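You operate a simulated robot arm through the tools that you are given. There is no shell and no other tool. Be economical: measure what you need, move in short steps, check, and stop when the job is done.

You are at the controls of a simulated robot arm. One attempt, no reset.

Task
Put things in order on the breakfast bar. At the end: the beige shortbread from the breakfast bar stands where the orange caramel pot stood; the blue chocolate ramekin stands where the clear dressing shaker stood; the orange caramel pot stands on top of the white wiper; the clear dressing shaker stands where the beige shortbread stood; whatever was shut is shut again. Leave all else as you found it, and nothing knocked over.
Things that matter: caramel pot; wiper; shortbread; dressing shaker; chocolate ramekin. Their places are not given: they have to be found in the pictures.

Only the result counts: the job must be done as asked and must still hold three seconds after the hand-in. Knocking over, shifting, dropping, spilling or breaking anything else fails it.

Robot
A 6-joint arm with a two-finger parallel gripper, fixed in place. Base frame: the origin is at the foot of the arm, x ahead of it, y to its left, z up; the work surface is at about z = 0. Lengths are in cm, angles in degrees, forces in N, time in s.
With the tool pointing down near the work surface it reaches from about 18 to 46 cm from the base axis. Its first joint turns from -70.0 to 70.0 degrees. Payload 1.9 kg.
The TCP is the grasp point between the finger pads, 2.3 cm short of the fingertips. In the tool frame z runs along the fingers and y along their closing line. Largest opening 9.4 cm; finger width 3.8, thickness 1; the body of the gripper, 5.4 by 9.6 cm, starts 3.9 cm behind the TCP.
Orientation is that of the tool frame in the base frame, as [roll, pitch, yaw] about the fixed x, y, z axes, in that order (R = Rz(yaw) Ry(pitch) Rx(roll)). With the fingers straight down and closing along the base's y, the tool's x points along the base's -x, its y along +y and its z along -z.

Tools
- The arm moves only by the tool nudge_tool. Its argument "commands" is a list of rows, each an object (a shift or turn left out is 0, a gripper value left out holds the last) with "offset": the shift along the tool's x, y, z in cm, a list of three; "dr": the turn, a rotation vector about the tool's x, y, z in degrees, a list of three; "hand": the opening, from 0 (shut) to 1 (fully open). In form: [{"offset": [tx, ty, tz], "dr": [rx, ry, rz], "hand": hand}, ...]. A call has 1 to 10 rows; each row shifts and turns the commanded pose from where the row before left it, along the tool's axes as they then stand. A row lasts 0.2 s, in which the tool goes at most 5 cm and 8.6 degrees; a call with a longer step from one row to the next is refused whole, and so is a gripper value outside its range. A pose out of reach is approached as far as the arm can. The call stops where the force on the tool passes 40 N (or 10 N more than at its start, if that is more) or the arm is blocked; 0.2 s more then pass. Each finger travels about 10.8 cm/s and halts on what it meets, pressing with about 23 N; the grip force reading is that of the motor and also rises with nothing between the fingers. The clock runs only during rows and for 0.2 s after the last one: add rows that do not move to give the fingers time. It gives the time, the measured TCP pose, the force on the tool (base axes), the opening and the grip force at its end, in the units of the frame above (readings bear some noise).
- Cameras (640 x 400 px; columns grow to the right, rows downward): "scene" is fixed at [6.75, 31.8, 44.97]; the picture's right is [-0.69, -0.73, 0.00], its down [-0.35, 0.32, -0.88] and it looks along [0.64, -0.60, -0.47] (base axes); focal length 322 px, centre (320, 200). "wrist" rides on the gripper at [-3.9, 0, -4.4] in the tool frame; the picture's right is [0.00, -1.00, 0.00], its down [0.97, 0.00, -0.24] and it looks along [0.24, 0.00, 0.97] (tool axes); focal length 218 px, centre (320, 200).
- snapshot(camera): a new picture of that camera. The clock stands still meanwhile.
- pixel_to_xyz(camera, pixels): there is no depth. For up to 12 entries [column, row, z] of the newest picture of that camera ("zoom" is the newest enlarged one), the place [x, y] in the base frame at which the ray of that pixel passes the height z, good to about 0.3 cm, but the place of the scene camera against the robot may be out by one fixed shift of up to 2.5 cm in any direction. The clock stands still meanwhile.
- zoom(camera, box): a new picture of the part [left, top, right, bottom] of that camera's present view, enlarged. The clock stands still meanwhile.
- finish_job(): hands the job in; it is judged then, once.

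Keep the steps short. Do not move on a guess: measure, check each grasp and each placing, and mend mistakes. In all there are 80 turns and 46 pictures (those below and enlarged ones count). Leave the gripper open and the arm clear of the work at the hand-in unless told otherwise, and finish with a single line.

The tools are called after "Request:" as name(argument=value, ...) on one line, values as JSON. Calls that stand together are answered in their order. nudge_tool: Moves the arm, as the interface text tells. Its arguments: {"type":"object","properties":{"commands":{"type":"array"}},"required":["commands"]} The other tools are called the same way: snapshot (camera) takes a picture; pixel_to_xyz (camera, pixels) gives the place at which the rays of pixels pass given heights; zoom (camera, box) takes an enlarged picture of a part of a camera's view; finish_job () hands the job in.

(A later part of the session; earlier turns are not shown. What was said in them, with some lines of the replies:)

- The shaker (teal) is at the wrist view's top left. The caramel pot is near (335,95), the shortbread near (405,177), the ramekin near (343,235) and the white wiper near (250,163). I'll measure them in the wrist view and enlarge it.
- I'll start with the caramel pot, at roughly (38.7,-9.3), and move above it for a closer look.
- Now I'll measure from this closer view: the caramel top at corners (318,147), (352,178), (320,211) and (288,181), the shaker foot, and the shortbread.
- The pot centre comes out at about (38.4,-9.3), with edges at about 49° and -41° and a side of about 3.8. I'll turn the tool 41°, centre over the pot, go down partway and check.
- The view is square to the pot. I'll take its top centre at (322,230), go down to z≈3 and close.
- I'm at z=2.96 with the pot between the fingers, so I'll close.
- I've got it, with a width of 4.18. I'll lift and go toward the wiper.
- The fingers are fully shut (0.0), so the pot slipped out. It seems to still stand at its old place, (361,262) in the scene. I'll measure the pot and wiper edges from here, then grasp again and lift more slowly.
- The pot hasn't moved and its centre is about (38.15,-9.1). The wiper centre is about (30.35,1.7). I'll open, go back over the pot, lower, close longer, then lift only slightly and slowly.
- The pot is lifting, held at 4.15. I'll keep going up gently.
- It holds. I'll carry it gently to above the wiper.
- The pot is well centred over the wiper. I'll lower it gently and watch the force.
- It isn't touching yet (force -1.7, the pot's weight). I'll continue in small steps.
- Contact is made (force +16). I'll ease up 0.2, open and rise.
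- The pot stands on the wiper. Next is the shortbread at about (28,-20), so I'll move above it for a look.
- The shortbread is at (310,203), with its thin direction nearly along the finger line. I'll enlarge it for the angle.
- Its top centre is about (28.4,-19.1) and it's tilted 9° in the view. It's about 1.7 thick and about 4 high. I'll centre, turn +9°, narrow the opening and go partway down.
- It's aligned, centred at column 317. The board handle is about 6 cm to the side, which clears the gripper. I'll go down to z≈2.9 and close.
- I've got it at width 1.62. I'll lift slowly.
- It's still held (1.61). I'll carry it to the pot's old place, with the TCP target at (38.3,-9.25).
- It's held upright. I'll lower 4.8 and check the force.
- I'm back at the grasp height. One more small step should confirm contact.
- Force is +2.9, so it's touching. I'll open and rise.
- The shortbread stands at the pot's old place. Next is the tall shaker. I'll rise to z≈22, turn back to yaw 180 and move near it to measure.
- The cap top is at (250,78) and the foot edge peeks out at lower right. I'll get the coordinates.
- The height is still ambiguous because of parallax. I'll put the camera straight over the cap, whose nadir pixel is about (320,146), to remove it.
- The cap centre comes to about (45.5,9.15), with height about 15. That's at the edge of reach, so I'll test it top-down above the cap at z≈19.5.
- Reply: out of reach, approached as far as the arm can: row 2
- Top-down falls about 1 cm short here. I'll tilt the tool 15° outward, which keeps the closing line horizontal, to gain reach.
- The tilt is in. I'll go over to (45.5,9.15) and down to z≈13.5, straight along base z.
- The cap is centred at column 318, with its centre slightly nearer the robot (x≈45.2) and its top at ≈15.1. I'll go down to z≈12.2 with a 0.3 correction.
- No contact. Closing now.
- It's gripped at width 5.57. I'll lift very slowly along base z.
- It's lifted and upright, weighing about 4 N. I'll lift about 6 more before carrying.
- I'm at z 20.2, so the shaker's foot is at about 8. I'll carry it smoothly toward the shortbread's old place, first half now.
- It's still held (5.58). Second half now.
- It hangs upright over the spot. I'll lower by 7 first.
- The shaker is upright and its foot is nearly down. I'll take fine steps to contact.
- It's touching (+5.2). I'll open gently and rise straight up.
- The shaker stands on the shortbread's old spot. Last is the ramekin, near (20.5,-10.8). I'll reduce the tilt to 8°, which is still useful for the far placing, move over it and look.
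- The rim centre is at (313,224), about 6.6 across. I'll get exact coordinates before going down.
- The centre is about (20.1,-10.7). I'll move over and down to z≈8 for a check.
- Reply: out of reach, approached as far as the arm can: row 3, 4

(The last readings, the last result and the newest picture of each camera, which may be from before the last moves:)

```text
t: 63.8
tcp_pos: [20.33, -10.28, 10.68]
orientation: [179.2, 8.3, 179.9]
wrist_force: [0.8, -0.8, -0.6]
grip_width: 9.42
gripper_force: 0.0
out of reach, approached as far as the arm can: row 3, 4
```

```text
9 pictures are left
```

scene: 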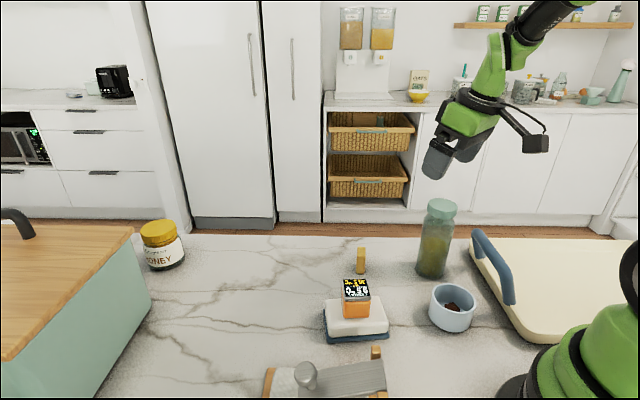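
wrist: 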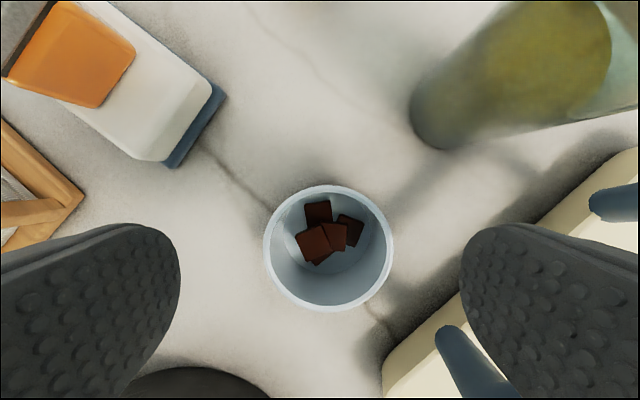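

The tilt limits how close in I can go. I'll rise a little and set the tool fully vertical.

Request:
nudge_tool(commands=[{"offset": [-0.28, 0, -2]}, {"dr": [0, 4, 0]}, {"dr": [0, 4, 0]}, {}, {}])

```text
t: 65.0
tcp_pos: [20.56, -9.91, 11.66]
orientation: [178.2, 7.1, 180.0]
wrist_force: [-0.4, -0.3, -0.1]
grip_width: 9.43
gripper_force: 0.0
out of reach, approached as far as the arm can: row 1, 2, 3
```

Request:
nudge_tool(commands=[{"offset": [0, 0, -3]}, {}, {"offset": [0, 0, -2]}, {}, {}])

```text
t: 66.2
tcp_pos: [19.89, -9.98, 16.73]
orientation: [178.2, 7.0, 180.0]
wrist_force: [0.3, -0.4, -0.4]
grip_width: 9.39
gripper_force: 0.0
```

Recovered at z 16.7. I'll level the tool: roll +1.8, tilt +7.

Request:
nudge_tool(commands=[{"dr": [1.8, 0, 0]}, {"dr": [0, 7, 0]}, {"offset": [-0.3, -0.65, 0]}, {}, {}])

```text
t: 67.4
tcp_pos: [20.31, -10.8, 16.59]
orientation: [-179.9, 0.1, -179.9]
wrist_force: [0.3, 0.1, -0.1]
grip_width: 9.39
gripper_force: 0.0
```

Level now at (20.3,-10.8). I'll go down in steps and watch the reach.

Request:
nudge_tool(commands=[{"offset": [0, 0, 2.5]}, {"offset": [0, 0, 2.5]}, {"offset": [0, 0, 2.5]}, {}, {}])

Request:
snapshot(camera="wrist")

```text
t: 68.6
tcp_pos: [20.23, -10.78, 9.33]
orientation: [-180.0, 0.1, -180.0]
wrist_force: [-0.1, 0.2, -0.5]
grip_width: 9.39
gripper_force: 0.1
```

```text
8 pictures are left
```

wrist: 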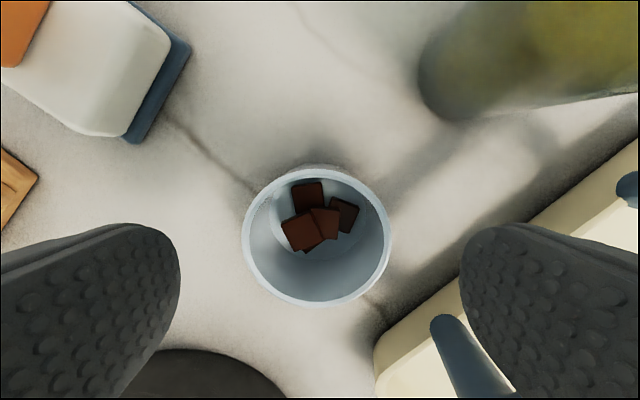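

It's centred on the ramekin. The board handle's end is at roughly (16,-16), so I'll narrow the opening slightly, shift +0.15 in y and go down.

Request:
nudge_tool(commands=[{"offset": [0.1, 0.15, 0], "hand": 0.91}, {"offset": [0, 0, 1.5]}, {"offset": [0, 0, 1.5]}, {"offset": [0, 0, 1]}, {"offset": [0, 0, 1]}, {}])

Request:
zoom(camera="scene", box=[350, 200, 550, 360])

```text
t: 70.0
tcp_pos: [20.29, -10.67, 4.2]
orientation: [-179.9, 0.2, 180.0]
wrist_force: [0.2, -0.1, -0.5]
grip_width: 8.54
gripper_force: 0.0
```

```text
2.50 times, centred on (450, 280) of scene
```

zoom: 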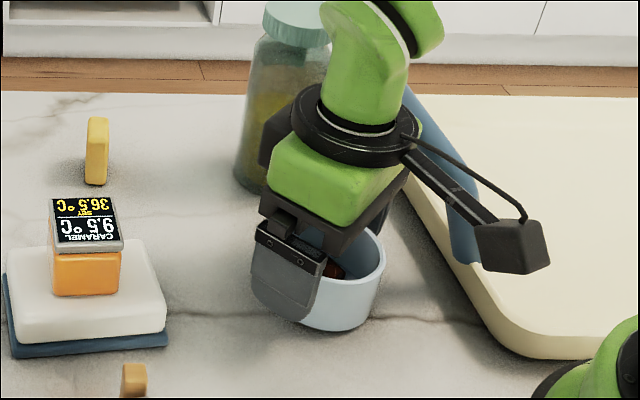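

There's clear space around. I'll go 0.7 lower, then close.

Request:
nudge_tool(commands=[{"offset": [0, 0, 0.4]}, {"offset": [0, 0, 0.3]}, {}, {"hand": 0}, {}, {}, {}, {}])

```text
t: 71.8
tcp_pos: [20.2, -10.55, 3.59]
orientation: [179.9, 0.0, -180.0]
wrist_force: [0.2, -0.4, 0.1]
grip_width: 6.73
gripper_force: 23.1
```

Gripped at 6.73. I'll lift slowly.

Request:
nudge_tool(commands=[{"offset": [0, 0, -0.2]}, {"offset": [0, 0, -0.3]}, {"offset": [0, 0, -0.4]}, {"offset": [0, 0, -0.5]}, {"offset": [0, 0, -0.6]}, {"offset": [0, 0, -0.7]}, {"offset": [0, 0, -0.7]}, {"offset": [0, 0, -0.6]}, {"offset": [0, 0, -0.4]}, {}])

Request:
zoom(camera="scene", box=[350, 200, 550, 360])

```text
t: 74.0
tcp_pos: [20.32, -10.51, 7.87]
orientation: [179.9, 0.0, 180.0]
wrist_force: [0.2, -0.1, -2.3]
grip_width: 6.74
gripper_force: 23.3
```

```text
2.50 times, centred on (450, 280) of scene
```

zoom: 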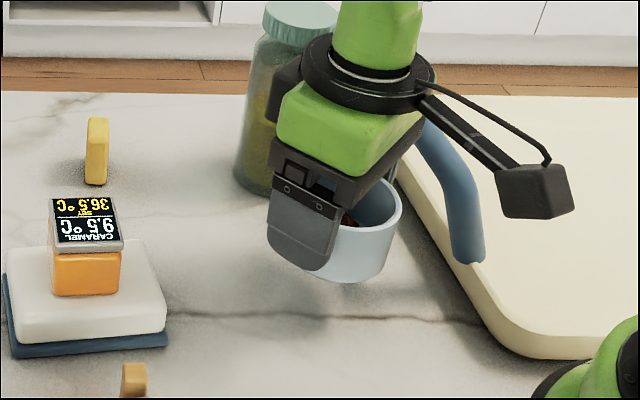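

It's held, weighing about 2.3 N. I'll lift about 6 more to clear the pot on the wiper.

Request:
nudge_tool(commands=[{"offset": [0, 0, -0.3]}, {"offset": [0, 0, -0.5]}, {"offset": [0, 0, -0.7]}, {"offset": [0, 0, -0.8]}, {"offset": [0, 0, -0.8]}, {"offset": [0, 0, -0.8]}, {"offset": [0, 0, -0.8]}, {"offset": [0, 0, -0.7]}, {"offset": [0, 0, -0.5]}, {"offset": [0, 0, -0.3]}])

```text
t: 76.2
tcp_pos: [20.22, -10.65, 14.11]
orientation: [180.0, 0.2, -179.9]
wrist_force: [0.3, -0.6, -0.9]
grip_width: 6.73
gripper_force: 23.1
```

First leg: carry to (34,-4), passing between the pot and the shortbread.

Request:
nudge_tool(commands=[{"offset": [-0.41, 0.2, 0]}, {"offset": [-0.97, 0.46, 0]}, {"offset": [-1.52, 0.73, 0]}, {"offset": [-1.93, 0.92, 0]}, {"offset": [-2.07, 0.99, 0]}, {"offset": [-2.07, 0.99, 0]}, {"offset": [-1.93, 0.92, 0]}, {"offset": [-1.52, 0.73, 0]}, {"offset": [-0.97, 0.46, 0]}, {"offset": [-0.41, 0.2, 0]}])

```text
t: 78.4
tcp_pos: [34.02, -3.83, 14.06]
orientation: [179.9, 0.0, -179.9]
wrist_force: [-0.2, -0.3, -2.2]
grip_width: 6.72
gripper_force: 22.8
```

Second leg: to (44,8.9).

Request:
nudge_tool(commands=[{"offset": [-0.3, 0.39, 0]}, {"offset": [-0.69, 0.9, 0]}, {"offset": [-1.09, 1.41, 0]}, {"offset": [-1.39, 1.79, 0]}, {"offset": [-1.48, 1.92, 0]}, {"offset": [-1.48, 1.92, 0]}, {"offset": [-1.39, 1.79, 0]}, {"offset": [-1.09, 1.41, 0]}, {"offset": [-0.69, 0.9, 0]}, {"offset": [-0.3, 0.39, 0]}])

```text
t: 80.6
tcp_pos: [43.96, 8.86, 14.16]
orientation: [180.0, 0.0, -179.9]
wrist_force: [-0.1, 0.2, -1.5]
grip_width: 6.72
gripper_force: 22.9
```

Now I'll lower by 7 at this spot, then move outward where the reach is greater.

Request:
nudge_tool(commands=[{"offset": [0, 0, 0.3]}, {"offset": [0, 0, 0.6]}, {"offset": [0, 0, 0.8]}, {"offset": [0, 0, 0.9]}, {"offset": [0, 0, 0.9]}, {"offset": [0, 0, 0.9]}, {"offset": [0, 0, 0.9]}, {"offset": [0, 0, 0.8]}, {"offset": [0, 0, 0.6]}, {"offset": [0, 0, 0.3]}])

Request:
nudge_tool(commands=[{"offset": [-0.3, 0.1, 0.1]}, {"offset": [-0.4, 0.1, 0.2]}, {"offset": [-0.3, 0.1, 0.1]}, {}, {}])

```text
t: 82.8
tcp_pos: [43.9, 8.85, 7.08]
orientation: [180.0, 0.2, 179.9]
wrist_force: [-0.2, 0.3, -0.6]
grip_width: 6.72
gripper_force: 22.8
```

```text
t: 84.0
tcp_pos: [44.88, 9.13, 6.84]
orientation: [180.0, 0.1, 180.0]
wrist_force: [-0.3, 1.0, -1.8]
grip_width: 6.73
gripper_force: 23.3
```

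The reach is fine here. I'll go 0.35 further out and lower toward z≈4.

Request:
nudge_tool(commands=[{"offset": [-0.2, 0.05, 0.5]}, {"offset": [-0.15, 0.03, 0.8]}, {"offset": [0, 0, 0.8]}, {"offset": [0, 0, 0.5]}, {"offset": [0, 0, 0.3]}, {}, {}])

Request:
zoom(camera="scene", box=[180, 200, 340, 320])

```text
t: 85.6
tcp_pos: [44.82, 9.31, 3.91]
orientation: [180.0, 0.1, 180.0]
wrist_force: [0.5, 0.2, -2.2]
grip_width: 6.71
gripper_force: 22.7
out of reach, approached as far as the arm can: row 3
```

```text
3.33 times, centred on (260, 260) of scene
```

zoom: 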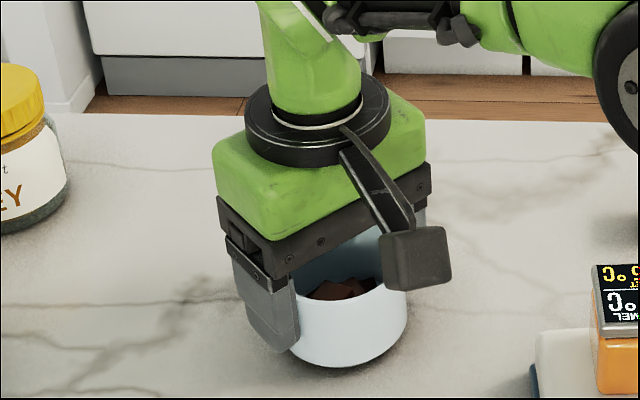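

The arm is at its reach limit, about 0.4 cm short of the target (45.2,9.2). A slight 2.5° tilt buys that, and the ramekin settles flat on contact.

Request:
nudge_tool(commands=[{"dr": [0, -2.5, 0]}, {"offset": [-0.25, 0, 0.01]}, {"offset": [-0.25, 0, 0.01]}, {}, {}])

```text
t: 86.8
tcp_pos: [45.27, 9.13, 4.13]
orientation: [-180.0, 2.6, -180.0]
wrist_force: [0.0, 0.4, -1.6]
grip_width: 6.78
gripper_force: 22.5
```

Now at (45.27,9.13). I'll lower finely to contact.

Request:
nudge_tool(commands=[{"offset": [0.01, 0, 0.2]}, {"offset": [0.01, 0, 0.1]}, {}])

Request:
nudge_tool(commands=[{"offset": [0, 0, 0.1]}, {}])

```text
t: 87.6
tcp_pos: [45.41, 9.21, 3.74]
orientation: [179.9, 2.7, 179.9]
wrist_force: [-1.7, -0.4, 3.3]
grip_width: 6.74
gripper_force: 23.1
```

```text
t: 88.2
tcp_pos: [45.35, 9.39, 3.57]
orientation: [179.8, 2.6, 180.0]
wrist_force: [2.0, 3.7, 7.2]
grip_width: 6.75
gripper_force: 22.9
```

In contact (+7). I'll open and rise straight up.

Request:
nudge_tool(commands=[{"hand": 0.85}, {"hand": 1}, {}, {"offset": [-0.04, 0, -0.8]}, {"offset": [-0.09, 0, -2]}, {"offset": [0, 0, -3]}, {"offset": [1, 0, -3]}, {"offset": [2, 0, -3]}, {}])

Request:
snapshot(camera="scene")

Request:
snapshot(camera="wrist")

```text
t: 90.2
tcp_pos: [41.9, 9.2, 15.14]
orientation: [-180.0, 2.7, 179.9]
wrist_force: [0.5, -0.5, -0.5]
grip_width: 9.42
gripper_force: 0.1
```

```text
4 pictures are left
```

scene: 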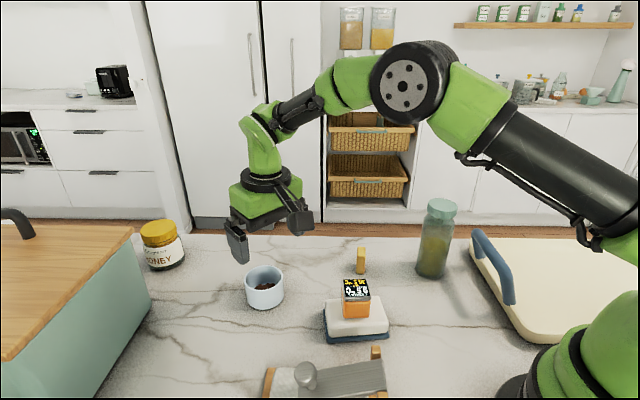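

```text
3 pictures are left
```

wrist: 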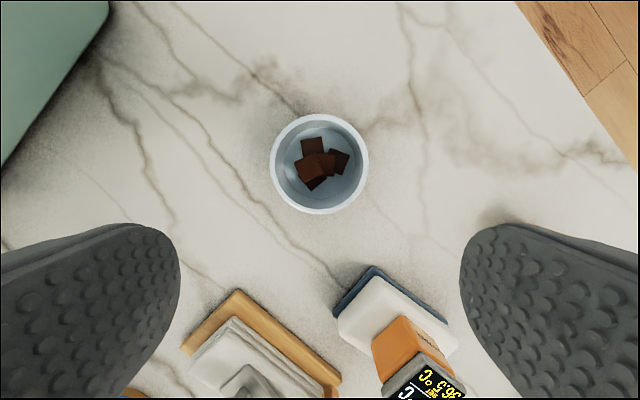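

Everything stands in place and the ramekin is upright with its chocolate. I'll pull the arm clear upward.

Request:
nudge_tool(commands=[{"offset": [0, 0, -4]}, {"offset": [0, 0, -4]}, {"offset": [2, -2, -3]}, {"offset": [3, -3, 0]}, {"offset": [3, -3, 0]}, {}, {}])

Request:
snapshot(camera="scene")

```text
t: 91.8
tcp_pos: [33.5, 1.39, 25.82]
orientation: [180.0, 2.6, -179.9]
wrist_force: [-0.6, 0.6, -0.2]
grip_width: 9.39
gripper_force: 0.1
```

```text
2 pictures are left
```

scene: 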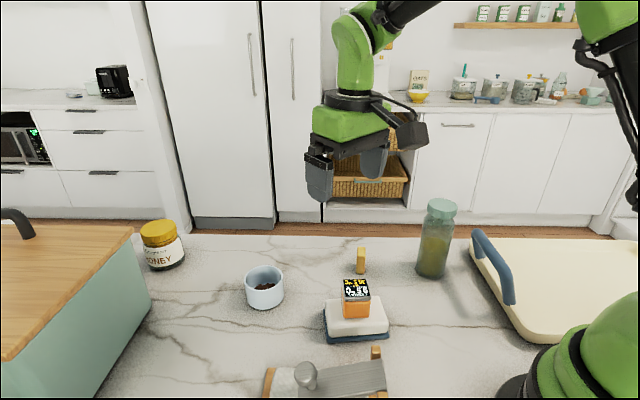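

All four things are placed and upright, the gripper is open and the arm is clear. Handing in.

Request:
finish_job()

```text
The job is handed in.
```

The caramel pot is on the wiper, the shortbread is where the pot stood, the shaker is where the shortbread stood, and the ramekin is where the shaker stood; I opened nothing, nothing was knocked over, and the job is handed in.
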